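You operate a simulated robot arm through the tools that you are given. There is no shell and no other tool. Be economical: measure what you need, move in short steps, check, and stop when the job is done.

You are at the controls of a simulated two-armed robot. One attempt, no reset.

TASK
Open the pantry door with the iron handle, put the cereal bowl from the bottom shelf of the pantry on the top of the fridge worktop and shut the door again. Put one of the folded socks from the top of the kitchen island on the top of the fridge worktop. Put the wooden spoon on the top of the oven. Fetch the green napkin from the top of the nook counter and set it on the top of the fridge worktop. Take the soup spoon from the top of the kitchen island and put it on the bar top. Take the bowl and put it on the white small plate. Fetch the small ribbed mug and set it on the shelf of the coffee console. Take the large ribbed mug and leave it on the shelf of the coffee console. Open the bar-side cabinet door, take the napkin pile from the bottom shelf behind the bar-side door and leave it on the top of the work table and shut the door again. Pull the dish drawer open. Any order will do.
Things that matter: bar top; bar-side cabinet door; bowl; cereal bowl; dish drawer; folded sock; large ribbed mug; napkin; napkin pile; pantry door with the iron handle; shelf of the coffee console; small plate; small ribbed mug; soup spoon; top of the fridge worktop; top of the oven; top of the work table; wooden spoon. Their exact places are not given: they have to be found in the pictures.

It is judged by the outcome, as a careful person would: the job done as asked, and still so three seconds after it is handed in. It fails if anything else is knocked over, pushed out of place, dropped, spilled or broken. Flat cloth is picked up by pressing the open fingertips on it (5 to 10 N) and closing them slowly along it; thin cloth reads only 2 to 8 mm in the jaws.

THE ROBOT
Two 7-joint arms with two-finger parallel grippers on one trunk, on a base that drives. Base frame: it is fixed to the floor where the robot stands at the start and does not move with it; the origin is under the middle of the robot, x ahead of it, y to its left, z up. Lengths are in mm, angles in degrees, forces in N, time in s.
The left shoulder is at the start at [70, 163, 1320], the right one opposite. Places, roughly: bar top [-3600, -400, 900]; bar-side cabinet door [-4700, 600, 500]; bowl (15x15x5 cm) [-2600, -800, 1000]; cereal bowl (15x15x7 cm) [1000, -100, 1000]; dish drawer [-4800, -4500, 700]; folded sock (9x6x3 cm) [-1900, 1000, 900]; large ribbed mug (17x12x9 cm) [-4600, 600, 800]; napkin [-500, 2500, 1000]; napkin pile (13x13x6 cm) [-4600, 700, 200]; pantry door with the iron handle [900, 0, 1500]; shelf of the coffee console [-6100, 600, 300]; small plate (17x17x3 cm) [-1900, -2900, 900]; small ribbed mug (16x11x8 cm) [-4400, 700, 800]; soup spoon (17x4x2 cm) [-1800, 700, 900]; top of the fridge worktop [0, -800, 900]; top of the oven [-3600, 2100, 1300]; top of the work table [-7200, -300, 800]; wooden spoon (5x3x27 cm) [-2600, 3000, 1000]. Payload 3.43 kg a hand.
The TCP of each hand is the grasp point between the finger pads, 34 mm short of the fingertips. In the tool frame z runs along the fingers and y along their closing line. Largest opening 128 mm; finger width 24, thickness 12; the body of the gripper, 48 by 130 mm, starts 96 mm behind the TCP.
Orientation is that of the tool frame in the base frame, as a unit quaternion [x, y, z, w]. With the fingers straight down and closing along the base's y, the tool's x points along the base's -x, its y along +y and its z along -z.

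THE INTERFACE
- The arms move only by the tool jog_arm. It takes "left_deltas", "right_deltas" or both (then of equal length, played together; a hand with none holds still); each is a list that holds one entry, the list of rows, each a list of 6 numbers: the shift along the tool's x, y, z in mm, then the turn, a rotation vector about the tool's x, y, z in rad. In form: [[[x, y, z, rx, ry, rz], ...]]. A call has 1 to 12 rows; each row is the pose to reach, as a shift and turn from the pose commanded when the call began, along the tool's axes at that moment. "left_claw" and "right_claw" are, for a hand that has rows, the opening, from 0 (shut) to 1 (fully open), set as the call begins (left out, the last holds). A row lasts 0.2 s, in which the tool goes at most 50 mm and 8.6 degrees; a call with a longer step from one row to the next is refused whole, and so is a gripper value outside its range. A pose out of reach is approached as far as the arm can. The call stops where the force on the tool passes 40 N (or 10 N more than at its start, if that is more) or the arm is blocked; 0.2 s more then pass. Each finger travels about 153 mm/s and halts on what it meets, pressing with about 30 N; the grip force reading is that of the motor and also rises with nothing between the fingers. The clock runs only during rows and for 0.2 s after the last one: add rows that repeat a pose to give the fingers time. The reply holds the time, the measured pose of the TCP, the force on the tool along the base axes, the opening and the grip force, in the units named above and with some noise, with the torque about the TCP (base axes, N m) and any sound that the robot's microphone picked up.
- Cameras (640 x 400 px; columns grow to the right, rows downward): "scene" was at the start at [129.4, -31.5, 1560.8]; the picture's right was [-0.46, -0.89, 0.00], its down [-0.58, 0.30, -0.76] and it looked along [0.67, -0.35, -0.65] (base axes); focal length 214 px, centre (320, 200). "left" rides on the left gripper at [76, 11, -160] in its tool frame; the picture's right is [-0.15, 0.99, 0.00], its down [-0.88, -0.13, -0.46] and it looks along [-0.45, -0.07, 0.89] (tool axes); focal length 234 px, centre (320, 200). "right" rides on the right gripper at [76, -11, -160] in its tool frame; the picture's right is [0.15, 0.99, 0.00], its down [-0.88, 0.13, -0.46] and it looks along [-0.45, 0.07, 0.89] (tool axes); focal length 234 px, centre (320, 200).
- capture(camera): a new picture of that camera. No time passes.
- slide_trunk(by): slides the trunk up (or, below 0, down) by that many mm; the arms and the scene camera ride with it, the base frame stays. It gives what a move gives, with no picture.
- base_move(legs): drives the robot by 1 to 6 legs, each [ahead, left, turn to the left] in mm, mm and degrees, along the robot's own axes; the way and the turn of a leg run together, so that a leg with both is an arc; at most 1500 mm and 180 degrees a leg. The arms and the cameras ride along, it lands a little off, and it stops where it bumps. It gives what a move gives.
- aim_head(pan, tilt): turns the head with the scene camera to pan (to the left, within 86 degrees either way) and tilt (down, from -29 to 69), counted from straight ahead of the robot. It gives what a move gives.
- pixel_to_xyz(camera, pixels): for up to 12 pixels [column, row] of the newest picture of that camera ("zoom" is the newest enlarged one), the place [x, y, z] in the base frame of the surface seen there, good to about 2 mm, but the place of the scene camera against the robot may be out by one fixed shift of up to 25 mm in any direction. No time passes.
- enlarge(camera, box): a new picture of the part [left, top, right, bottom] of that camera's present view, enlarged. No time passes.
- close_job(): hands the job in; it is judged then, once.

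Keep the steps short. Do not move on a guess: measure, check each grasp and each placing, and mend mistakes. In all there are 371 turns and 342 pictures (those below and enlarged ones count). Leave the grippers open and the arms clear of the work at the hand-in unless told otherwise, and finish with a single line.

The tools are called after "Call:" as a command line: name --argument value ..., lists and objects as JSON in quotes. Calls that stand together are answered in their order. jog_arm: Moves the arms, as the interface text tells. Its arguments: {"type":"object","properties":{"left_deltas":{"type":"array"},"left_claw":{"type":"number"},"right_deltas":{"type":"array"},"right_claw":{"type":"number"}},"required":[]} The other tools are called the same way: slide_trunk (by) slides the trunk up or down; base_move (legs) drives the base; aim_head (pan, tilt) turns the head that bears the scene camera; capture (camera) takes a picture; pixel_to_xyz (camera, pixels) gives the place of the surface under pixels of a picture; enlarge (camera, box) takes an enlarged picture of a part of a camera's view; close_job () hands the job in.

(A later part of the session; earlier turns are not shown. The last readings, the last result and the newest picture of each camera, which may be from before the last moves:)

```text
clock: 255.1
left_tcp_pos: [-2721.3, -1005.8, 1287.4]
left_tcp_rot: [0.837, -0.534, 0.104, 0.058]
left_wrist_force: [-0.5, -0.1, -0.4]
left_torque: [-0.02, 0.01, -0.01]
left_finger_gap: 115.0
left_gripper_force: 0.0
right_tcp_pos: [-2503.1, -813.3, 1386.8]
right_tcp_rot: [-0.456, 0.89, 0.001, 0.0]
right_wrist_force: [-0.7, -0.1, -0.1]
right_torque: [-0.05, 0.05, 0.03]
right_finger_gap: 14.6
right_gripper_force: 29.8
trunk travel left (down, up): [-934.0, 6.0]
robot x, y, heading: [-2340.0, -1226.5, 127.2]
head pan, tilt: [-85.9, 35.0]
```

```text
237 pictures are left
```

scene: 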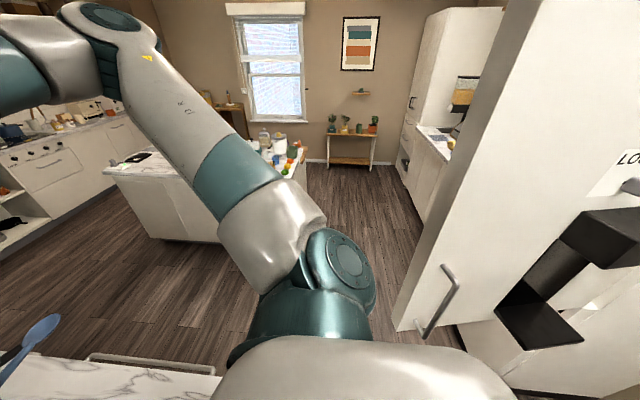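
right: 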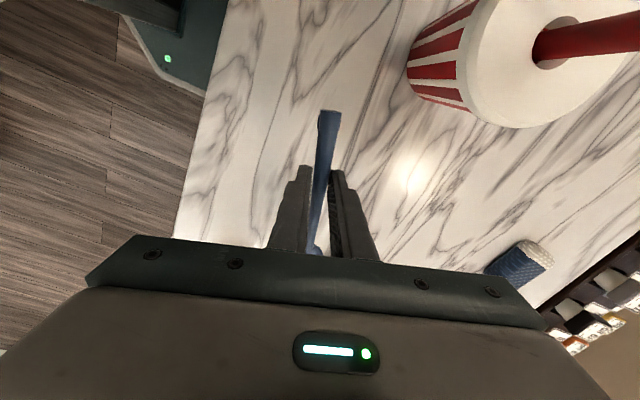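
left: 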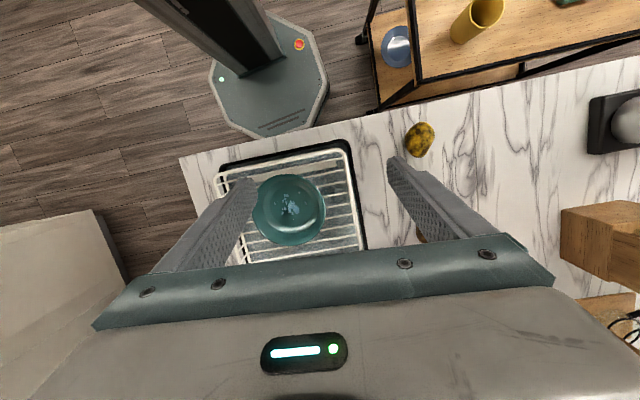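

I'm past the door and can see its outer face and handle. I'm backing away 350 and turning right to face it.

Call:
base_move --legs '[[-350, 0, 0], [0, 0, -60]]'

Call:
aim_head --pan -30 --tilt 25

Call:
capture --camera "scene"

```text
clock: 258.5
left_tcp_pos: [-2443.1, -1171.7, 1284.3]
left_tcp_rot: [0.75, -0.651, 0.098, 0.071]
left_wrist_force: [0.7, -1.0, 0.2]
left_torque: [0.04, -0.01, -0.02]
left_finger_gap: 115.3
left_gripper_force: 0.0
right_tcp_pos: [-2181.7, -1054.8, 1378.4]
right_tcp_rot: [-0.328, 0.944, -0.008, 0.008]
right_wrist_force: [-0.2, 0.0, -0.8]
right_torque: [0.0, 0.01, -0.02]
right_finger_gap: 14.8
right_gripper_force: 30.5
trunk travel left (down, up): [-934.0, 6.0]
robot x, y, heading: [-2128.5, -1503.1, 110.6]
head pan, tilt: [-85.9, 35.0]
stopped in leg 2: the robot was blocked; the commanded pose is now the measured one
```

```text
clock: 259.7
left_tcp_pos: [-2443.8, -1169.4, 1283.2]
left_tcp_rot: [0.748, -0.652, 0.099, 0.071]
left_wrist_force: [0.7, -0.2, 0.5]
left_torque: [-0.05, 0.01, -0.01]
left_finger_gap: 115.2
left_gripper_force: 0.0
right_tcp_pos: [-2181.5, -1051.1, 1379.5]
right_tcp_rot: [-0.325, 0.946, -0.009, 0.009]
right_wrist_force: [0.0, 0.5, 0.1]
right_torque: [0.01, 0.01, 0.0]
right_finger_gap: 15.1
right_gripper_force: 29.8
trunk travel left (down, up): [-934.0, 6.0]
robot x, y, heading: [-2133.3, -1499.8, 110.3]
head pan, tilt: [-30.0, 25.0]
```

```text
236 pictures are left
```

scene: 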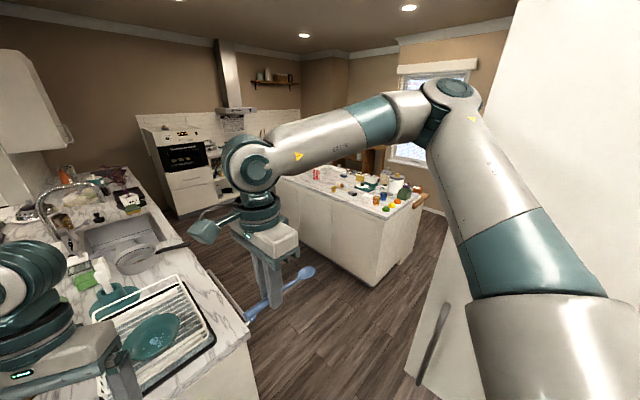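

The right upper arm rests on the door's outer face near its free edge, so translating toward +t should swing it shut. I'll try a short move.

Call:
base_move --legs '[[43, -144, 0]]'

Call:
capture --camera "scene"

```text
clock: 261.1
left_tcp_pos: [-2318.1, -1089.5, 1288.4]
left_tcp_rot: [0.748, -0.653, 0.095, 0.069]
left_wrist_force: [-0.3, -0.1, 0.0]
left_torque: [0.02, -0.05, 0.0]
left_finger_gap: 115.3
left_gripper_force: 0.1
right_tcp_pos: [-2057.4, -973.9, 1383.0]
right_tcp_rot: [-0.324, 0.946, -0.003, 0.009]
right_wrist_force: [0.0, -0.1, -0.7]
right_torque: [0.04, -0.03, -0.02]
right_finger_gap: 14.8
right_gripper_force: 29.6
trunk travel left (down, up): [-934.0, 6.0]
robot x, y, heading: [-2013.2, -1413.6, 110.2]
head pan, tilt: [-30.0, 25.0]
```

```text
235 pictures are left
```

scene: 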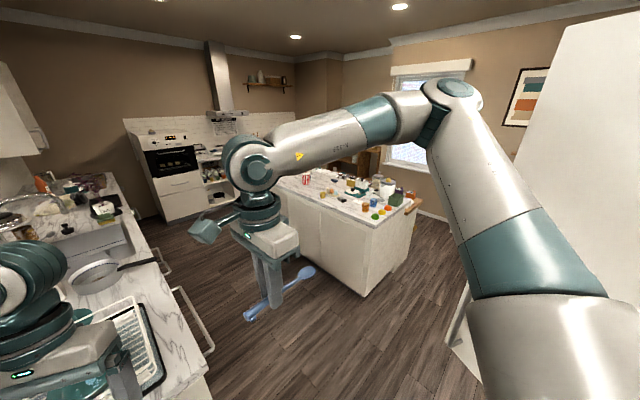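

It swings. I'll continue the same push.

Call:
base_move --legs '[[71, -240, 0]]'

Call:
capture --camera "scene"

Call:
pixel_to_xyz --camera "scene" --pixels '[[530, 100], [560, 150], [600, 100], [630, 200], [600, 30], [560, 60]]'

```text
clock: 262.9
left_tcp_pos: [-2121.0, -943.8, 1287.4]
left_tcp_rot: [0.75, -0.651, 0.095, 0.069]
left_wrist_force: [-0.7, -0.2, -0.2]
left_torque: [0.03, -0.05, 0.05]
left_finger_gap: 115.2
left_gripper_force: 0.0
right_tcp_pos: [-1858.5, -824.9, 1383.6]
right_tcp_rot: [-0.328, 0.945, -0.004, 0.008]
right_wrist_force: [-0.1, 0.1, -1.0]
right_torque: [0.02, -0.02, -0.02]
right_finger_gap: 14.7
right_gripper_force: 30.0
trunk travel left (down, up): [-934.0, 6.0]
robot x, y, heading: [-1811.3, -1261.7, 110.5]
head pan, tilt: [-30.0, 25.0]
```

```text
234 pictures are left
```

scene: 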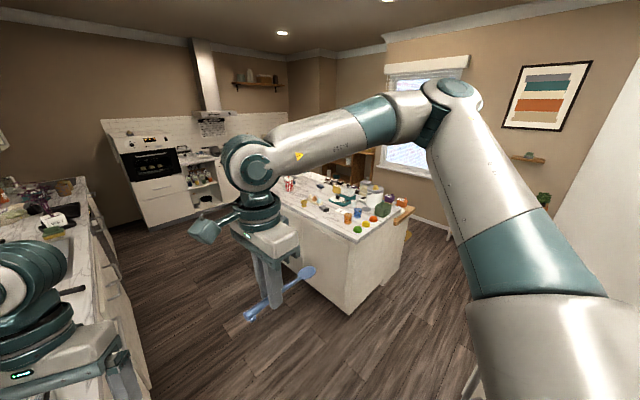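

```text
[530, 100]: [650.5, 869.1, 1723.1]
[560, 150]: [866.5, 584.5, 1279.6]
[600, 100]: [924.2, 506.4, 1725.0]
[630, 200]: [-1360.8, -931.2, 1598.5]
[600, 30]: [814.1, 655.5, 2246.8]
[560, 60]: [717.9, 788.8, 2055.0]
```

The door is about 53° open. I'm turning right to sweep it further.

Call:
base_move --legs '[[0, 0, -40]]'

Call:
aim_head --pan -60 --tilt 20

Call:
capture --camera "scene"

```text
clock: 265.2
left_tcp_pos: [-1843.2, -818.3, 1286.8]
left_tcp_rot: [-0.485, 0.867, -0.065, -0.098]
left_wrist_force: [-0.3, 0.0, 0.0]
left_torque: [-0.02, -0.02, 0.01]
left_finger_gap: 115.0
left_gripper_force: 0.0
right_tcp_pos: [-1566.3, -895.2, 1381.7]
right_tcp_rot: [0.013, 1.0, -0.006, 0.005]
right_wrist_force: [0.5, 0.2, -0.3]
right_torque: [-0.01, -0.05, -0.03]
right_finger_gap: 14.8
right_gripper_force: 30.2
trunk travel left (down, up): [-934.0, 6.0]
robot x, y, heading: [-1811.3, -1261.3, 70.6]
head pan, tilt: [-30.0, 25.0]
```

```text
clock: 266.1
left_tcp_pos: [-1840.7, -819.6, 1287.8]
left_tcp_rot: [-0.485, 0.867, -0.065, -0.098]
left_wrist_force: [-0.1, 0.4, -0.5]
left_torque: [0.02, -0.01, 0.01]
left_finger_gap: 115.4
left_gripper_force: 0.0
right_tcp_pos: [-1563.6, -895.4, 1382.5]
right_tcp_rot: [0.012, 1.0, -0.005, 0.004]
right_wrist_force: [-0.4, 0.2, -0.5]
right_torque: [0.01, 0.04, 0.02]
right_finger_gap: 15.0
right_gripper_force: 29.7
trunk travel left (down, up): [-934.0, 6.0]
robot x, y, heading: [-1808.0, -1260.1, 70.6]
head pan, tilt: [-60.0, 20.0]
```

```text
233 pictures are left
```

scene: 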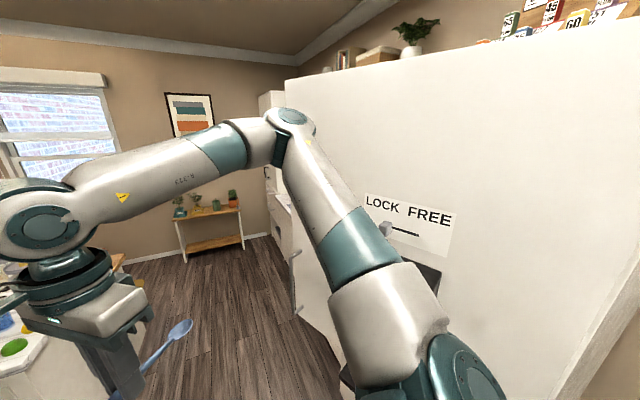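

Call:
base_move --legs '[[0, 0, -20], [-20, -60, 0]]'

Call:
capture --camera "scene"

Call:
pixel_to_xyz --camera "scene" --pixels '[[300, 100], [310, 200], [560, 100], [620, 100], [430, 60], [298, 270], [600, 250]]'

```text
clock: 268.2
left_tcp_pos: [-1662.0, -879.2, 1285.3]
left_tcp_rot: [-0.332, 0.936, -0.05, -0.107]
left_wrist_force: [-0.6, 0.9, -0.6]
left_torque: [-0.12, -0.08, 0.02]
left_finger_gap: 115.2
left_gripper_force: 0.0
right_tcp_pos: [-1427.7, -1043.5, 1382.9]
right_tcp_rot: [0.181, 0.983, -0.009, 0.006]
right_wrist_force: [-1.3, 1.4, -0.5]
right_torque: [-0.08, -0.03, 0.02]
right_finger_gap: 15.0
right_gripper_force: 29.9
trunk travel left (down, up): [-934.0, 6.0]
robot x, y, heading: [-1778.1, -1309.4, 51.5]
head pan, tilt: [-60.0, 20.0]
```

```text
232 pictures are left
```

scene: 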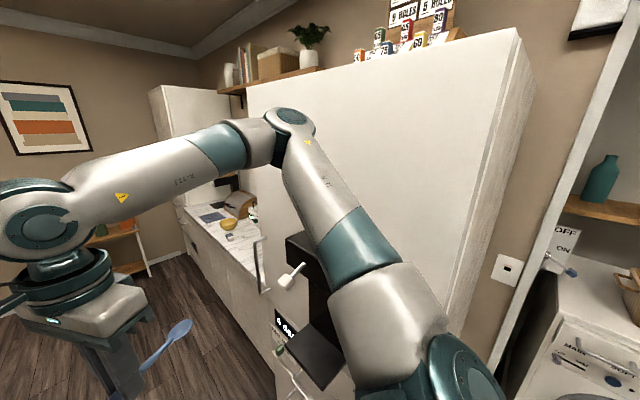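

```text
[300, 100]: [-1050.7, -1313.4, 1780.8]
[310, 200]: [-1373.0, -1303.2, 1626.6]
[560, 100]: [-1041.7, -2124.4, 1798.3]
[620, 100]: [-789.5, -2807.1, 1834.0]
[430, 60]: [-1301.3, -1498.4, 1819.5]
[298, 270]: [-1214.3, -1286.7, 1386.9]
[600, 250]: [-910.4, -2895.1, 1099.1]
```

The door now looks parallel to the fridge front. I'll move away and check the seam.

Call:
base_move --legs '[[100, 380, 0]]'

Call:
aim_head --pan -75 --tilt 15

Call:
capture --camera "scene"

```text
clock: 270.7
left_tcp_pos: [-1893.0, -574.8, 1288.2]
left_tcp_rot: [-0.331, 0.936, -0.046, -0.108]
left_wrist_force: [0.6, 0.5, -0.3]
left_torque: [-0.01, 0.03, -0.02]
left_finger_gap: 115.1
left_gripper_force: 0.1
right_tcp_pos: [-1658.4, -739.4, 1382.4]
right_tcp_rot: [0.182, 0.983, -0.006, 0.004]
right_wrist_force: [-0.2, -0.2, -0.5]
right_torque: [0.01, 0.0, 0.0]
right_finger_gap: 15.1
right_gripper_force: 29.6
trunk travel left (down, up): [-934.0, 6.0]
robot x, y, heading: [-2009.9, -998.5, 51.3]
head pan, tilt: [-60.0, 20.0]
```

```text
clock: 271.4
left_tcp_pos: [-1894.4, -571.2, 1286.0]
left_tcp_rot: [-0.331, 0.936, -0.047, -0.107]
left_wrist_force: [-0.1, 0.1, 0.0]
left_torque: [-0.01, -0.02, 0.01]
left_finger_gap: 115.5
left_gripper_force: 0.0
right_tcp_pos: [-1660.2, -736.5, 1382.3]
right_tcp_rot: [0.182, 0.983, -0.006, 0.005]
right_wrist_force: [-0.3, 0.1, -0.3]
right_torque: [-0.03, -0.02, 0.0]
right_finger_gap: 14.9
right_gripper_force: 30.5
trunk travel left (down, up): [-934.0, 6.0]
robot x, y, heading: [-2012.8, -1002.3, 51.2]
head pan, tilt: [-75.0, 15.0]
```

```text
231 pictures are left
```

scene: 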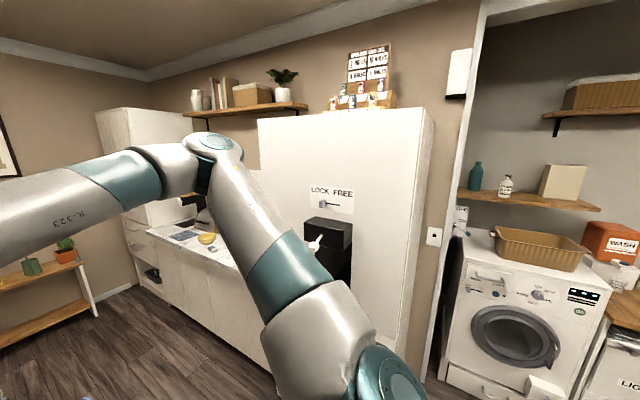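

Call:
pixel_to_xyz --camera "scene" --pixels '[[268, 140], [300, 140], [350, 140], [405, 140], [400, 300], [265, 180], [385, 340]]'

Call:
enlarge --camera "scene" --box '[230, 90, 450, 360]'

```text
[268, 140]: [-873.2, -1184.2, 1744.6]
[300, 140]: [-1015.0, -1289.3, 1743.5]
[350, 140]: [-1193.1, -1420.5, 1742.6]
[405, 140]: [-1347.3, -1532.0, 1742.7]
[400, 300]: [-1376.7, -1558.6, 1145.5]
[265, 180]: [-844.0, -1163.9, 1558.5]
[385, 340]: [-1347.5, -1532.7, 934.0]
```

```text
1.48 times, centred on (340, 225) of scene
```

zoom: 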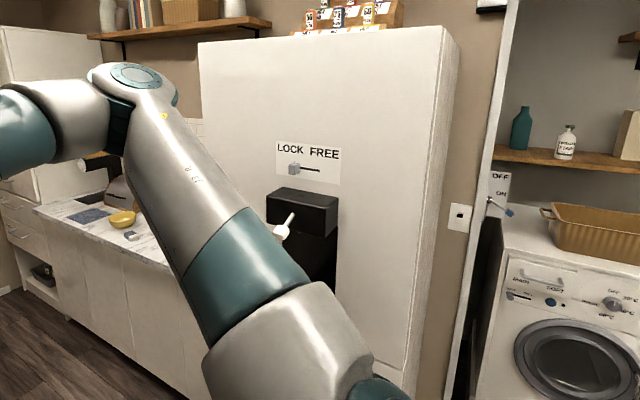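

The fridge door is shut again; all its points lie on one plane. Now the turquoise bowl in the dish rack: I'll straighten the left hand, turn to the bar's end and line up.

Call:
jog_arm --left_deltas '[[[0, 0, 0, 0, -0.12, 0], [0, 0, 0, 0, -0.235, 0], [0, 0, 0, 0, -0.235, 0]]]'

Call:
base_move --legs '[[0, 0, 75.6], [0, 109, 0], [20, 0, 0]]'

Call:
capture --camera "left"

```text
clock: 272.2
left_tcp_pos: [-1894.6, -572.5, 1286.0]
left_tcp_rot: [-0.334, 0.942, -0.009, 0.004]
left_wrist_force: [0.0, -0.1, -0.7]
left_torque: [-0.02, -0.01, 0.02]
left_finger_gap: 115.1
left_gripper_force: 0.1
right_tcp_pos: [-1658.8, -737.7, 1383.3]
right_tcp_rot: [0.183, 0.983, -0.007, 0.003]
right_wrist_force: [-0.3, 0.5, -0.1]
right_torque: [0.0, 0.03, 0.01]
right_finger_gap: 15.0
right_gripper_force: 29.6
trunk travel left (down, up): [-934.0, 6.0]
robot x, y, heading: [-2012.7, -1000.5, 51.2]
head pan, tilt: [-75.0, 15.0]
```

```text
clock: 277.1
left_tcp_pos: [-2495.5, -839.2, 1288.4]
left_tcp_rot: [0.845, -0.534, 0.003, -0.008]
left_wrist_force: [0.7, -0.7, 0.0]
left_torque: [0.03, 0.07, -0.01]
left_finger_gap: 115.2
left_gripper_force: 0.0
right_tcp_pos: [-2279.6, -649.7, 1385.3]
right_tcp_rot: [-0.465, 0.885, 0.001, 0.007]
right_wrist_force: [0.2, -0.4, 0.0]
right_torque: [0.07, 0.04, 0.02]
right_finger_gap: 14.7
right_gripper_force: 29.6
trunk travel left (down, up): [-934.0, 6.0]
robot x, y, heading: [-2109.8, -1048.0, 127.4]
head pan, tilt: [-75.0, 15.0]
```

```text
229 pictures are left
```

left: 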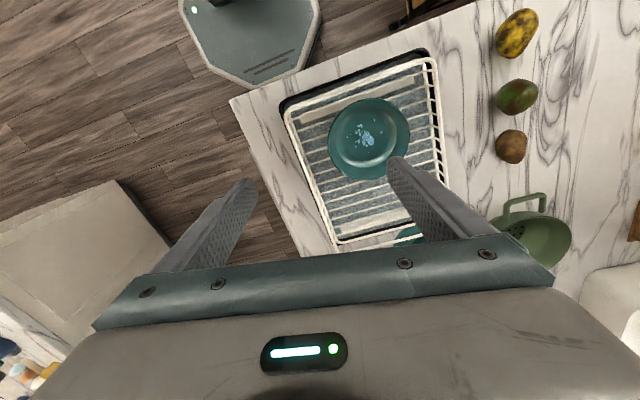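

Call:
pixel_to_xyz --camera "left" --pixels '[[329, 140], [350, 103], [385, 98], [410, 125], [355, 178], [335, 160], [385, 165], [368, 140], [290, 118], [420, 240]]'

Call:
enlarge --camera "left" --box '[270, 40, 470, 260]'

```text
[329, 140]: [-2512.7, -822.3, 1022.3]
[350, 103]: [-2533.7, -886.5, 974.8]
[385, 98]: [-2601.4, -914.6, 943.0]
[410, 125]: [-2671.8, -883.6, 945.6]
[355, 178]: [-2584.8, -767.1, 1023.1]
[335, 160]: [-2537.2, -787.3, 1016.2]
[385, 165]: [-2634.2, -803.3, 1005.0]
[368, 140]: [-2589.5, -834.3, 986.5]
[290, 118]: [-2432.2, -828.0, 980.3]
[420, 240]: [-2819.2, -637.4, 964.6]
```

```text
1.82 times, centred on (370, 150) of left
```

zoom: 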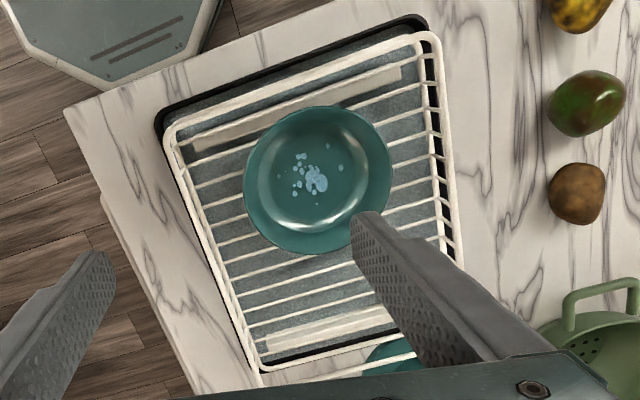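

The bowl is centred near (−2587,−838) with its rim at z≈1021. Its wall flares, so I'll tilt the hand 34° to align with the wall at the near-right rim, then come down along the wall.

Call:
jog_arm --left_deltas '[[[-8, -10, 0, -0.12, 0, 0], [-16, -20, 0, -0.24, 0, 0], [-24, -30, 0, -0.36, 0, 0], [-32, -40, 0, -0.48, 0, 0], [-39, -50, 0, -0.6, 0, 0], [-39, -50, 0, -0.6, 0, 0]]]' --left_claw 0.35

Call:
slide_trunk --by -165

Call:
capture --camera "left"

```text
clock: 278.5
left_tcp_pos: [-2471.6, -779.9, 1288.4]
left_tcp_rot: [0.81, -0.51, -0.154, 0.243]
left_wrist_force: [-0.7, -0.4, -0.8]
left_torque: [-0.01, 0.0, -0.02]
left_finger_gap: 44.9
left_gripper_force: 0.0
right_tcp_pos: [-2281.7, -645.9, 1383.5]
right_tcp_rot: [-0.465, 0.885, -0.002, 0.008]
right_wrist_force: [0.1, -0.8, -0.2]
right_torque: [0.0, -0.03, -0.03]
right_finger_gap: 14.9
right_gripper_force: 30.3
trunk travel left (down, up): [-934.0, 6.0]
robot x, y, heading: [-2111.1, -1046.8, 127.7]
head pan, tilt: [-75.0, 15.0]
```

```text
clock: 280.4
left_tcp_pos: [-2471.6, -777.0, 1122.9]
left_tcp_rot: [0.809, -0.512, -0.154, 0.243]
left_wrist_force: [-1.1, -0.5, 0.7]
left_torque: [0.01, 0.02, 0.03]
left_finger_gap: 44.6
left_gripper_force: 0.2
right_tcp_pos: [-2283.0, -645.9, 1217.4]
right_tcp_rot: [-0.465, 0.885, -0.003, 0.008]
right_wrist_force: [-0.6, 0.8, -1.1]
right_torque: [-0.03, 0.0, 0.0]
right_finger_gap: 14.8
right_gripper_force: 30.0
trunk travel left (down, up): [-769.0, 171.0]
robot x, y, heading: [-2113.9, -1048.4, 127.4]
head pan, tilt: [-75.0, 15.0]
```

```text
227 pictures are left
```

left: 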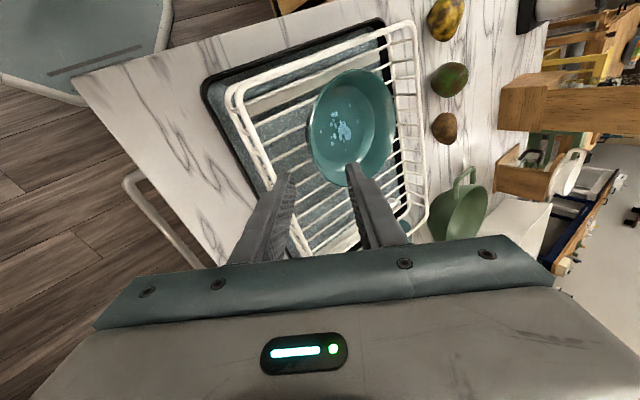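

Call:
pixel_to_xyz --camera "left" --pixels '[[309, 140], [312, 115], [325, 88], [318, 165], [335, 185], [365, 72], [390, 95], [345, 130], [320, 130], [330, 150]]'

```text
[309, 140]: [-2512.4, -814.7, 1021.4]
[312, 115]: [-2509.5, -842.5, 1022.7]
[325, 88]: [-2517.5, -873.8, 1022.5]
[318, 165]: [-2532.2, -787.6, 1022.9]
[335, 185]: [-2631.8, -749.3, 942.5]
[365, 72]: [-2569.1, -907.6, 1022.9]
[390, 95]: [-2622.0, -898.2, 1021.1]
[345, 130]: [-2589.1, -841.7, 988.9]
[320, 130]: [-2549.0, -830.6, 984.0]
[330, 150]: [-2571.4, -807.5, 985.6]
```

The rim fit is centre (−2582,−838), radius 74, rim at z 1022. I'm moving in along the tilted axis.

Call:
jog_arm --left_deltas '[[[4, -6, 10, 0, 0, 0], [7.6, -12.8, 30, 0, 0, 0], [7.6, -12.8, 60, 0, 0, 0], [7.6, -12.8, 85, 0, 0, 0], [7.6, -12.8, 102, 0, 0, 0], [7.6, -12.8, 108, 0, 0, 0], [7.6, -12.8, 108, 0, 0, 0]]]'

Call:
capture --camera "left"

```text
clock: 282.0
left_tcp_pos: [-2512.1, -805.4, 1026.7]
left_tcp_rot: [0.81, -0.511, -0.154, 0.243]
left_wrist_force: [4.0, 3.7, 12.5]
left_torque: [0.18, -0.28, 0.01]
left_finger_gap: 43.1
left_gripper_force: 0.1
right_tcp_pos: [-2281.8, -645.8, 1218.2]
right_tcp_rot: [-0.464, 0.886, -0.003, 0.006]
right_wrist_force: [0.4, 0.0, -0.4]
right_torque: [0.0, 0.03, 0.02]
right_finger_gap: 14.9
right_gripper_force: 30.3
trunk travel left (down, up): [-769.0, 171.0]
robot x, y, heading: [-2112.9, -1050.3, 127.7]
head pan, tilt: [-75.0, 15.0]
```

```text
226 pictures are left
```

left: 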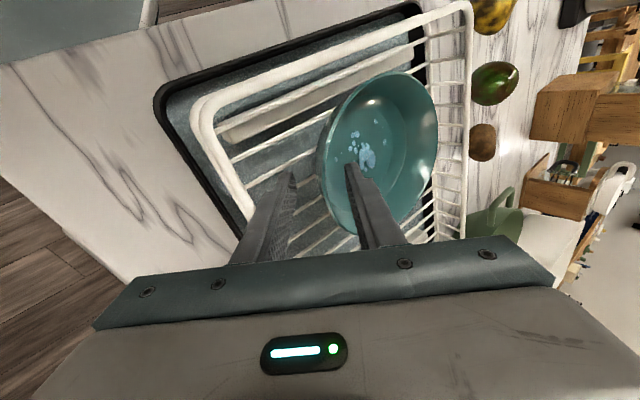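

A light contact. I'm easing back 4 mm and closing.

Call:
jog_arm --left_deltas '[[[0, 0, -5, 0, 0, 0], [0, 0, -5, 0, 0, 0], [0, 0, -5, 0, 0, 0], [0, 0, -5, 0, 0, 0]]]' --left_claw 0

Call:
capture --camera "left"

```text
clock: 283.0
left_tcp_pos: [-2510.5, -805.1, 1029.3]
left_tcp_rot: [0.81, -0.512, -0.154, 0.242]
left_wrist_force: [-0.8, -2.1, 1.9]
left_torque: [-0.23, -0.06, 0.03]
left_finger_gap: 5.1
left_gripper_force: 30.1
right_tcp_pos: [-2282.6, -646.1, 1218.0]
right_tcp_rot: [-0.465, 0.886, -0.003, 0.007]
right_wrist_force: [1.3, 0.1, 0.3]
right_torque: [0.01, 0.0, -0.03]
right_finger_gap: 15.0
right_gripper_force: 29.5
trunk travel left (down, up): [-769.0, 171.0]
robot x, y, heading: [-2110.4, -1050.8, 127.5]
head pan, tilt: [-75.0, 15.0]
```

```text
225 pictures are left
```

left: 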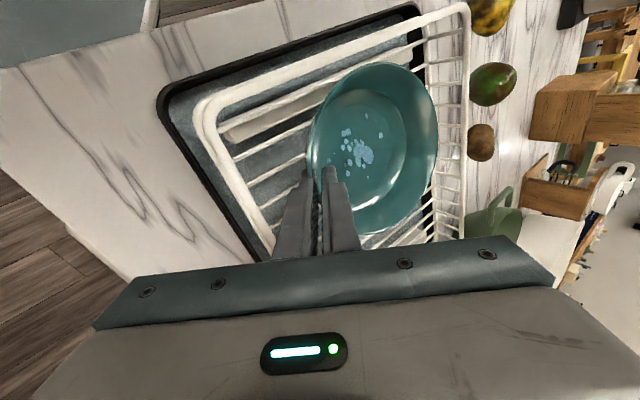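

The wall is gripped at 5 mm. I'll lift 60 mm and check.

Call:
slide_trunk --by 70

Call:
capture --camera "left"

```text
clock: 284.1
left_tcp_pos: [-2511.0, -805.1, 1100.2]
left_tcp_rot: [0.809, -0.512, -0.154, 0.243]
left_wrist_force: [0.3, 0.6, -3.6]
left_torque: [0.12, -0.19, 0.0]
left_finger_gap: 4.9
left_gripper_force: 30.3
right_tcp_pos: [-2283.2, -644.6, 1287.2]
right_tcp_rot: [-0.465, 0.885, -0.004, 0.007]
right_wrist_force: [0.1, 0.2, -0.2]
right_torque: [-0.02, -0.03, -0.02]
right_finger_gap: 15.0
right_gripper_force: 30.1
trunk travel left (down, up): [-839.0, 101.0]
robot x, y, heading: [-2112.2, -1048.7, 127.7]
head pan, tilt: [-75.0, 15.0]
```

```text
224 pictures are left
```

left: 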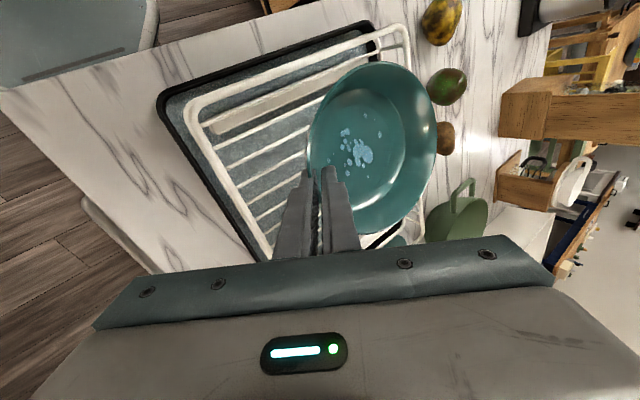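

The bowl hangs level. The plate should be toward the laundry side, so I'll back out, turn around and look for it.

Call:
base_move --legs '[[-500, 0, 0], [0, 400, 0], [0, 0, 90], [0, 0, 90]]'

Call:
aim_head --pan 15 --tilt 30

Call:
capture --camera "scene"

```text
clock: 296.8
left_tcp_pos: [-1721.6, -1932.0, 1100.6]
left_tcp_rot: [0.505, 0.814, 0.244, 0.152]
left_wrist_force: [-0.6, 1.1, -4.0]
left_torque: [-0.13, 0.19, -0.01]
left_finger_gap: 4.2
left_gripper_force: 30.0
right_tcp_pos: [-1946.3, -2095.1, 1287.2]
right_tcp_rot: [0.882, 0.472, -0.007, -0.003]
right_wrist_force: [0.4, -0.8, 0.1]
right_torque: [0.02, 0.0, -0.01]
right_finger_gap: 14.9
right_gripper_force: 30.2
trunk travel left (down, up): [-839.0, 101.0]
robot x, y, heading: [-2127.6, -1694.5, -51.5]
head pan, tilt: [-75.0, 15.0]
```

```text
clock: 298.4
left_tcp_pos: [-1722.7, -1931.1, 1100.2]
left_tcp_rot: [0.505, 0.814, 0.244, 0.152]
left_wrist_force: [-0.9, 0.0, -3.3]
left_torque: [-0.1, 0.22, -0.01]
left_finger_gap: 4.6
left_gripper_force: 29.6
right_tcp_pos: [-1947.0, -2094.2, 1288.4]
right_tcp_rot: [0.882, 0.472, -0.007, -0.003]
right_wrist_force: [0.2, -0.6, -0.3]
right_torque: [-0.01, -0.02, -0.03]
right_finger_gap: 15.2
right_gripper_force: 29.7
trunk travel left (down, up): [-839.0, 101.0]
robot x, y, heading: [-2120.8, -1691.8, -51.4]
head pan, tilt: [15.0, 30.0]
```

```text
223 pictures are left
```

scene: 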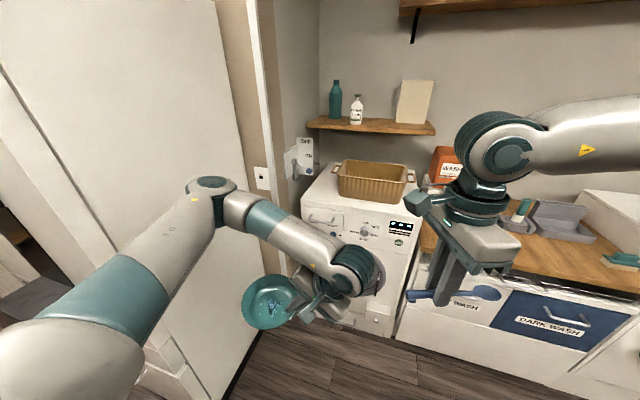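

The fridge is close on the left. I'll check its side and its lower drawers, and look to the right for the plate.

Call:
aim_head --pan 60 --tilt 35

Call:
capture --camera "scene"

Call:
aim_head --pan -50 --tilt 30

Call:
capture --camera "scene"

```text
clock: 299.6
left_tcp_pos: [-1722.6, -1931.1, 1101.0]
left_tcp_rot: [0.505, 0.814, 0.244, 0.151]
left_wrist_force: [0.2, -0.3, -2.7]
left_torque: [-0.11, 0.17, 0.01]
left_finger_gap: 4.5
left_gripper_force: 30.7
right_tcp_pos: [-1945.4, -2095.2, 1288.1]
right_tcp_rot: [0.882, 0.472, -0.007, -0.002]
right_wrist_force: [-0.4, -0.7, -0.6]
right_torque: [-0.01, 0.0, 0.0]
right_finger_gap: 14.9
right_gripper_force: 30.0
trunk travel left (down, up): [-839.0, 101.0]
robot x, y, heading: [-2127.2, -1688.3, -51.3]
head pan, tilt: [60.0, 35.0]
```

```text
222 pictures are left
```

scene: 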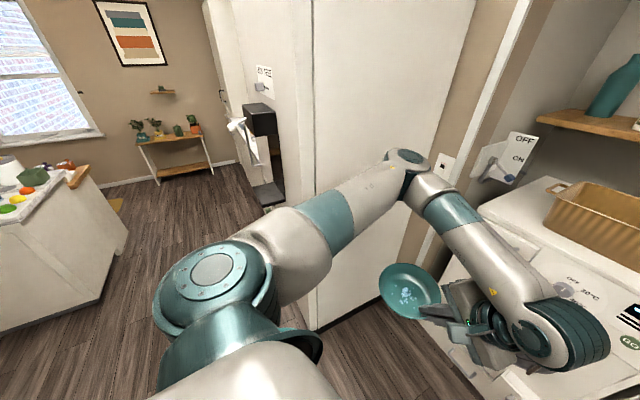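

```text
clock: 301.4
left_tcp_pos: [-1721.3, -1931.0, 1100.1]
left_tcp_rot: [0.505, 0.814, 0.245, 0.152]
left_wrist_force: [-0.3, 0.1, -2.6]
left_torque: [-0.12, 0.2, 0.04]
left_finger_gap: 4.5
left_gripper_force: 30.4
right_tcp_pos: [-1946.7, -2094.7, 1288.5]
right_tcp_rot: [0.882, 0.472, -0.007, -0.004]
right_wrist_force: [-0.8, -0.7, -0.3]
right_torque: [0.03, -0.01, -0.03]
right_finger_gap: 14.6
right_gripper_force: 30.0
trunk travel left (down, up): [-839.0, 101.0]
robot x, y, heading: [-2125.0, -1690.5, -51.4]
head pan, tilt: [-50.0, 30.0]
```

```text
221 pictures are left
```

scene: 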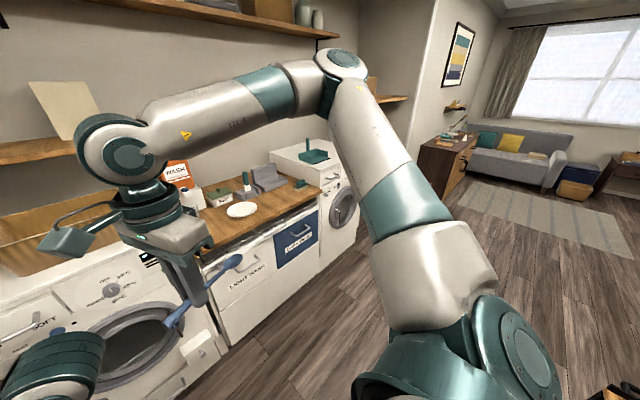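

I found the white plate at (241,210) on the laundry counter. I'll measure it.

Call:
pixel_to_xyz --camera "scene" --pixels '[[241, 210], [226, 210], [257, 210], [241, 203], [241, 217], [270, 225], [215, 240], [215, 195], [265, 180]]'

Call:
enlarge --camera "scene" --box '[180, 150, 340, 250]'

```text
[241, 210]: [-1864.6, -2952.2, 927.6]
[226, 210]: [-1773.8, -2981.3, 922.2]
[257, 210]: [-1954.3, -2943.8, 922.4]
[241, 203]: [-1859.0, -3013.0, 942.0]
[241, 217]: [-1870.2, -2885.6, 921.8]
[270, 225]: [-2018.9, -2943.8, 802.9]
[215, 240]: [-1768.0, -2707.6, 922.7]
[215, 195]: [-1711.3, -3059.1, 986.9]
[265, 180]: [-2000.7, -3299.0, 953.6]
```

```text
4.00 times, centred on (260, 200) of scene
```

zoom: 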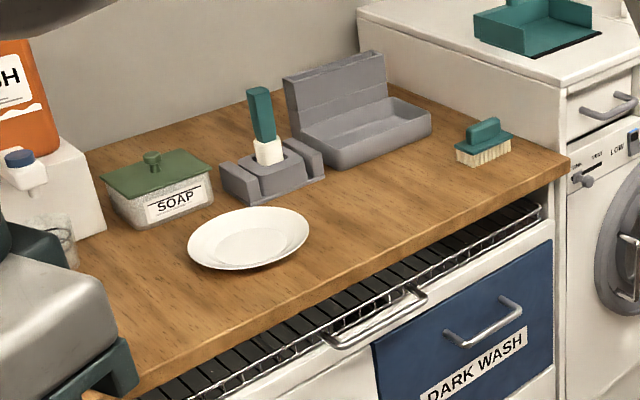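

The plate is centred near (−1863,−2950). I'll drive right, then forward to bring the bowl above it.

Call:
base_move --legs '[[0, -787, 0], [0, 0, -1.8], [560, 0, 0]]'

Call:
aim_head --pan 10 --tilt 45

Call:
capture --camera "scene"

Call:
capture --camera "left"

```text
clock: 305.0
left_tcp_pos: [-2258.1, -2361.7, 1100.3]
left_tcp_rot: [0.507, 0.813, 0.243, 0.152]
left_wrist_force: [-0.5, 0.7, -4.1]
left_torque: [-0.16, 0.23, -0.01]
left_finger_gap: 4.5
left_gripper_force: 29.8
right_tcp_pos: [-2482.6, -2525.4, 1288.8]
right_tcp_rot: [0.882, 0.471, -0.007, -0.003]
right_wrist_force: [-0.2, 0.0, -0.2]
right_torque: [0.03, -0.01, -0.02]
right_finger_gap: 14.7
right_gripper_force: 29.7
trunk travel left (down, up): [-839.0, 101.0]
robot x, y, heading: [-2657.2, -2121.9, -51.5]
head pan, tilt: [-50.0, 30.0]
stopped in leg 1: the robot was blocked; the commanded pose is now the measured one
```

```text
clock: 306.3
left_tcp_pos: [-2258.7, -2362.7, 1098.6]
left_tcp_rot: [0.506, 0.813, 0.244, 0.151]
left_wrist_force: [-0.1, 0.0, -4.0]
left_torque: [-0.16, 0.18, 0.02]
left_finger_gap: 4.6
left_gripper_force: 30.0
right_tcp_pos: [-2482.6, -2526.2, 1287.4]
right_tcp_rot: [0.883, 0.47, -0.007, -0.003]
right_wrist_force: [-0.5, 0.0, -0.4]
right_torque: [0.03, -0.03, 0.01]
right_finger_gap: 14.9
right_gripper_force: 30.0
trunk travel left (down, up): [-839.0, 101.0]
robot x, y, heading: [-2660.4, -2122.0, -51.9]
head pan, tilt: [10.0, 45.0]
```

```text
219 pictures are left
```

scene: 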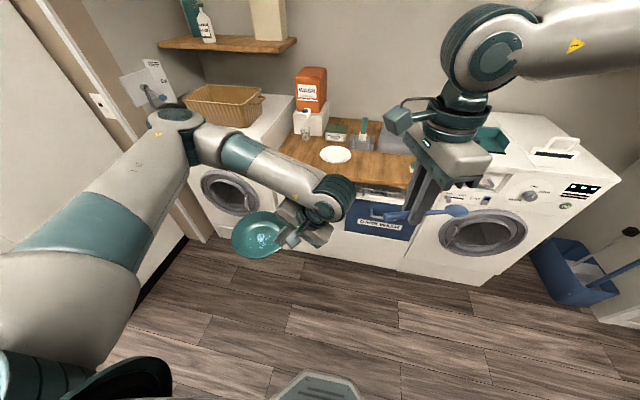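

```text
218 pictures are left
```

left: 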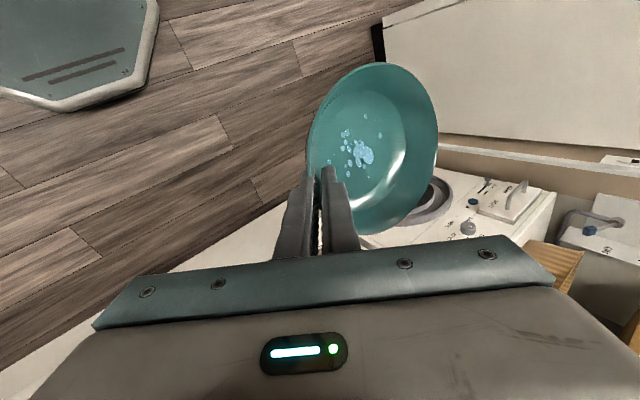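

Blocked moving right. I'll look right and down for the obstacle.

Call:
aim_head --pan -80 --tilt 50

Call:
capture --camera "scene"

Call:
capture --camera "right"

```text
clock: 307.9
left_tcp_pos: [-2258.8, -2363.3, 1099.1]
left_tcp_rot: [0.505, 0.814, 0.244, 0.152]
left_wrist_force: [0.5, 0.8, -4.0]
left_torque: [-0.13, 0.2, -0.01]
left_finger_gap: 4.3
left_gripper_force: 30.1
right_tcp_pos: [-2484.1, -2525.7, 1289.3]
right_tcp_rot: [0.882, 0.471, -0.008, -0.003]
right_wrist_force: [0.3, -0.5, -0.5]
right_torque: [0.03, 0.0, 0.01]
right_finger_gap: 14.9
right_gripper_force: 30.1
trunk travel left (down, up): [-839.0, 101.0]
robot x, y, heading: [-2661.6, -2120.4, -51.4]
head pan, tilt: [-80.0, 50.0]
```

```text
217 pictures are left
```

scene: 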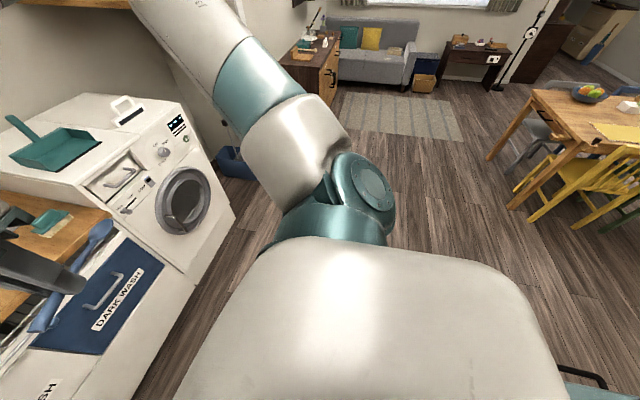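

```text
216 pictures are left
```

right: 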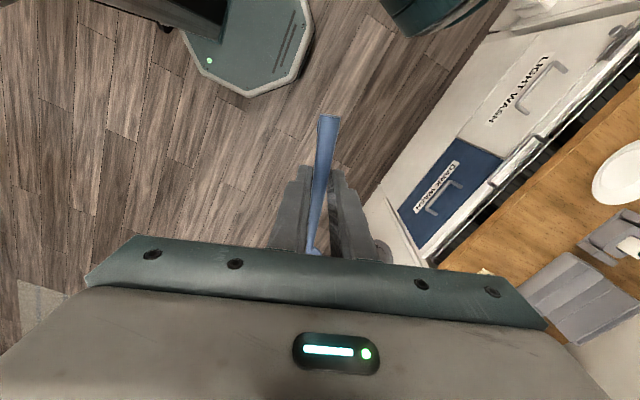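

The cart's corner is just behind the base. I'll go forward first, then right.

Call:
base_move --legs '[[300, 0, 0], [0, -100, -1.8], [260, 0, 0]]'

Call:
aim_head --pan 15 --tilt 45

Call:
capture --camera "scene"

Call:
capture --camera "left"

```text
clock: 312.2
left_tcp_pos: [-2001.5, -2885.1, 1101.0]
left_tcp_rot: [0.518, 0.806, 0.241, 0.156]
left_wrist_force: [-0.4, 0.5, -2.8]
left_torque: [-0.12, 0.21, -0.02]
left_finger_gap: 4.5
left_gripper_force: 29.7
right_tcp_pos: [-2232.4, -3040.1, 1287.5]
right_tcp_rot: [0.889, 0.458, -0.007, -0.002]
right_wrist_force: [-0.1, -0.4, -0.9]
right_torque: [0.0, 0.0, 0.03]
right_finger_gap: 14.9
right_gripper_force: 30.4
trunk travel left (down, up): [-839.0, 101.0]
robot x, y, heading: [-2396.4, -2632.3, -53.6]
head pan, tilt: [-80.0, 50.0]
```

```text
clock: 314.0
left_tcp_pos: [-2000.7, -2884.5, 1099.8]
left_tcp_rot: [0.518, 0.806, 0.241, 0.156]
left_wrist_force: [0.4, 0.2, -3.1]
left_torque: [-0.12, 0.16, 0.01]
left_finger_gap: 4.6
left_gripper_force: 29.9
right_tcp_pos: [-2229.2, -3041.4, 1286.7]
right_tcp_rot: [0.889, 0.458, -0.007, -0.004]
right_wrist_force: [-0.4, 0.3, -0.4]
right_torque: [0.0, -0.03, -0.01]
right_finger_gap: 15.0
right_gripper_force: 29.7
trunk travel left (down, up): [-839.0, 101.0]
robot x, y, heading: [-2396.1, -2629.4, -53.5]
head pan, tilt: [15.0, 45.0]
```

```text
215 pictures are left
```

scene: 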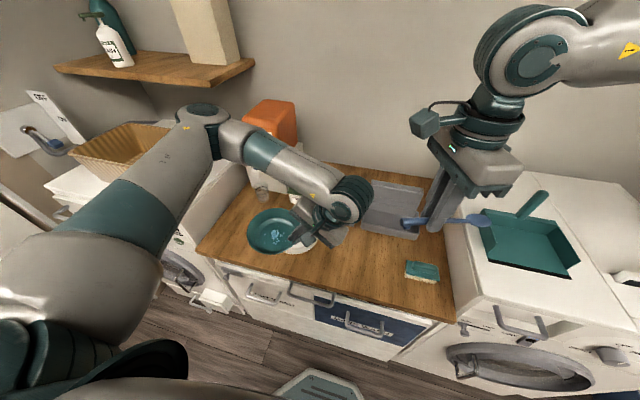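

```text
214 pictures are left
```

left: 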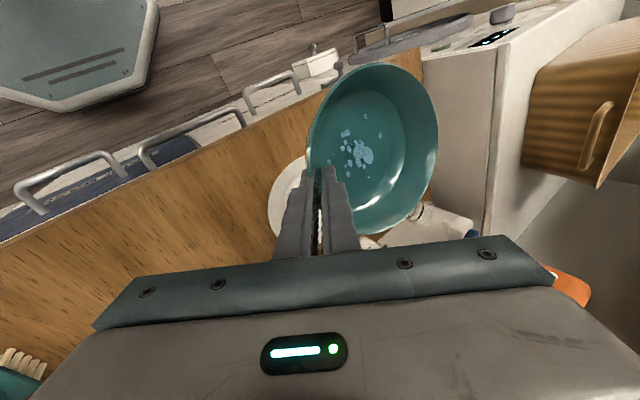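

The bowl is nearly over the plate. I'll measure the plate's visible edge and the bowl in the hand camera.

Call:
pixel_to_xyz --camera "left" --pixels '[[270, 195], [285, 168], [303, 158], [277, 228], [296, 175], [372, 66], [432, 130], [360, 150], [309, 140], [380, 230], [375, 243], [200, 200]]'

Call:
enlarge --camera "scene" --box '[220, 180, 380, 280]'

```text
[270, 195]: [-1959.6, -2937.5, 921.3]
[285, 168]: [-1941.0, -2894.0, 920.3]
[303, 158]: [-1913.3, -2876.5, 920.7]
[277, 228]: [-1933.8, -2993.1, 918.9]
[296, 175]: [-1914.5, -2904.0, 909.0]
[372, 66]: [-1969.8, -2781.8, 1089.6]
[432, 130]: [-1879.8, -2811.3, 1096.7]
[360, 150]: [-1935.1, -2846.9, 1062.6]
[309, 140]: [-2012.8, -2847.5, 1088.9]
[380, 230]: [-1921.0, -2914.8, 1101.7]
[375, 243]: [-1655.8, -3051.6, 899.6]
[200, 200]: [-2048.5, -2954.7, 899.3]
```

```text
4.00 times, centred on (300, 230) of scene
```

zoom: 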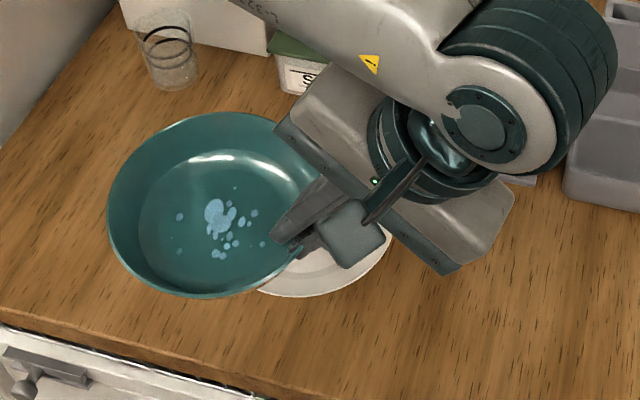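

The plate's centre is ≈(−1875,−2952) and the bowl's centre ≈(−1942,−2845). I'm moving forward 126 and right 10, then lowering.

Call:
base_move --legs '[[126, -10, 0]]'

Call:
slide_trunk --by -100

Call:
capture --camera "left"

Call:
enlarge --camera "scene" --box '[210, 160, 390, 290]'

```text
clock: 315.2
left_tcp_pos: [-1934.9, -2988.1, 1101.1]
left_tcp_rot: [0.518, 0.806, 0.243, 0.155]
left_wrist_force: [-1.0, -0.1, -3.0]
left_torque: [-0.13, 0.21, 0.02]
left_finger_gap: 4.0
left_gripper_force: 30.0
right_tcp_pos: [-2164.5, -3144.7, 1289.0]
right_tcp_rot: [0.888, 0.459, -0.007, -0.002]
right_wrist_force: [0.3, -0.4, -0.4]
right_torque: [-0.01, -0.01, 0.02]
right_finger_gap: 15.0
right_gripper_force: 30.8
trunk travel left (down, up): [-839.0, 101.0]
robot x, y, heading: [-2330.9, -2739.5, -53.3]
head pan, tilt: [15.0, 45.0]
```

```text
clock: 316.6
left_tcp_pos: [-1934.0, -2990.4, 998.8]
left_tcp_rot: [0.518, 0.806, 0.242, 0.155]
left_wrist_force: [-0.1, 1.2, -3.0]
left_torque: [-0.11, 0.21, 0.02]
left_finger_gap: 4.3
left_gripper_force: 30.2
right_tcp_pos: [-2161.9, -3146.4, 1188.2]
right_tcp_rot: [0.889, 0.459, -0.008, -0.004]
right_wrist_force: [-0.2, 0.2, -1.0]
right_torque: [0.02, 0.0, 0.0]
right_finger_gap: 15.1
right_gripper_force: 30.0
trunk travel left (down, up): [-739.0, 201.0]
robot x, y, heading: [-2328.9, -2737.6, -53.2]
head pan, tilt: [15.0, 45.0]
```

```text
212 pictures are left
```

left: 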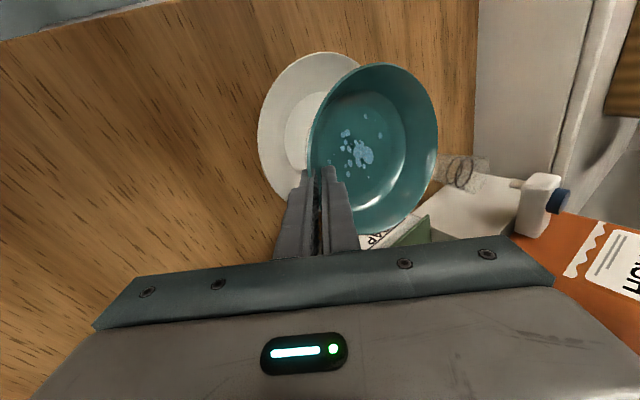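

```text
3.08 times, centred on (300, 225) of scene
```

zoom: 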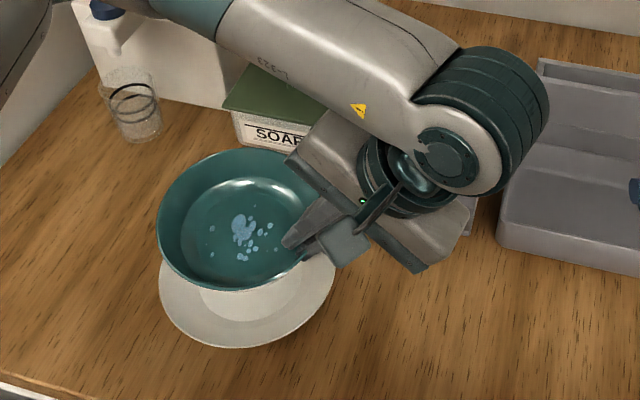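

Call:
pixel_to_xyz --camera "left" --pixels '[[318, 53], [350, 60], [285, 72], [259, 125], [270, 175], [300, 130], [372, 66], [432, 130], [309, 140], [380, 230], [340, 215], [360, 150]]'

```text
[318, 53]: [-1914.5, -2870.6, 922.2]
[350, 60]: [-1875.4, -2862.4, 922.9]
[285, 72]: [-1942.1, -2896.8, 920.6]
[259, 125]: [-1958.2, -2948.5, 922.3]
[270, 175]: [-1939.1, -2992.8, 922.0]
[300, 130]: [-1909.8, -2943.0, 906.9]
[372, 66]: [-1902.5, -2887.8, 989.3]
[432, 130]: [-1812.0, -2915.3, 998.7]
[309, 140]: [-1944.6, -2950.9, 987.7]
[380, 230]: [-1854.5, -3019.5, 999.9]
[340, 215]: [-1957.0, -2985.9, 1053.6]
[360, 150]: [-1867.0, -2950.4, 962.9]
```

The bowl is within about 5 mm of the plate's centre. I'm lowering in small steps.

Call:
slide_trunk --by -26

Call:
slide_trunk --by -7

Call:
slide_trunk --by -5

```text
clock: 317.3
left_tcp_pos: [-1933.8, -2989.2, 974.1]
left_tcp_rot: [0.518, 0.806, 0.241, 0.155]
left_wrist_force: [1.2, 0.3, -3.2]
left_torque: [-0.13, 0.23, -0.02]
left_finger_gap: 4.3
left_gripper_force: 29.8
right_tcp_pos: [-2163.6, -3144.9, 1162.3]
right_tcp_rot: [0.889, 0.458, -0.006, -0.002]
right_wrist_force: [-0.2, -0.3, 0.2]
right_torque: [-0.04, -0.05, -0.05]
right_finger_gap: 14.9
right_gripper_force: 29.8
trunk travel left (down, up): [-713.0, 227.0]
robot x, y, heading: [-2329.8, -2736.5, -53.2]
head pan, tilt: [15.0, 45.0]
```

```text
clock: 317.8
left_tcp_pos: [-1934.6, -2989.2, 965.8]
left_tcp_rot: [0.518, 0.806, 0.242, 0.155]
left_wrist_force: [0.2, -0.3, -2.7]
left_torque: [-0.1, 0.25, -0.01]
left_finger_gap: 4.5
left_gripper_force: 30.5
right_tcp_pos: [-2162.8, -3145.9, 1155.4]
right_tcp_rot: [0.889, 0.458, -0.007, -0.002]
right_wrist_force: [-0.4, -0.1, 0.2]
right_torque: [-0.03, -0.01, -0.03]
right_finger_gap: 14.8
right_gripper_force: 30.0
trunk travel left (down, up): [-706.0, 234.0]
robot x, y, heading: [-2328.0, -2735.4, -53.3]
head pan, tilt: [15.0, 45.0]
```

```text
clock: 318.4
left_tcp_pos: [-1934.5, -2988.3, 963.1]
left_tcp_rot: [0.518, 0.806, 0.242, 0.154]
left_wrist_force: [0.7, -0.5, -4.4]
left_torque: [-0.11, 0.21, -0.04]
left_finger_gap: 4.5
left_gripper_force: 29.7
right_tcp_pos: [-2163.3, -3146.3, 1151.2]
right_tcp_rot: [0.889, 0.458, -0.007, -0.003]
right_wrist_force: [0.1, 0.1, -0.5]
right_torque: [0.03, -0.02, 0.01]
right_finger_gap: 14.9
right_gripper_force: 29.9
trunk travel left (down, up): [-701.0, 239.0]
robot x, y, heading: [-2329.0, -2736.9, -53.4]
head pan, tilt: [15.0, 45.0]
```

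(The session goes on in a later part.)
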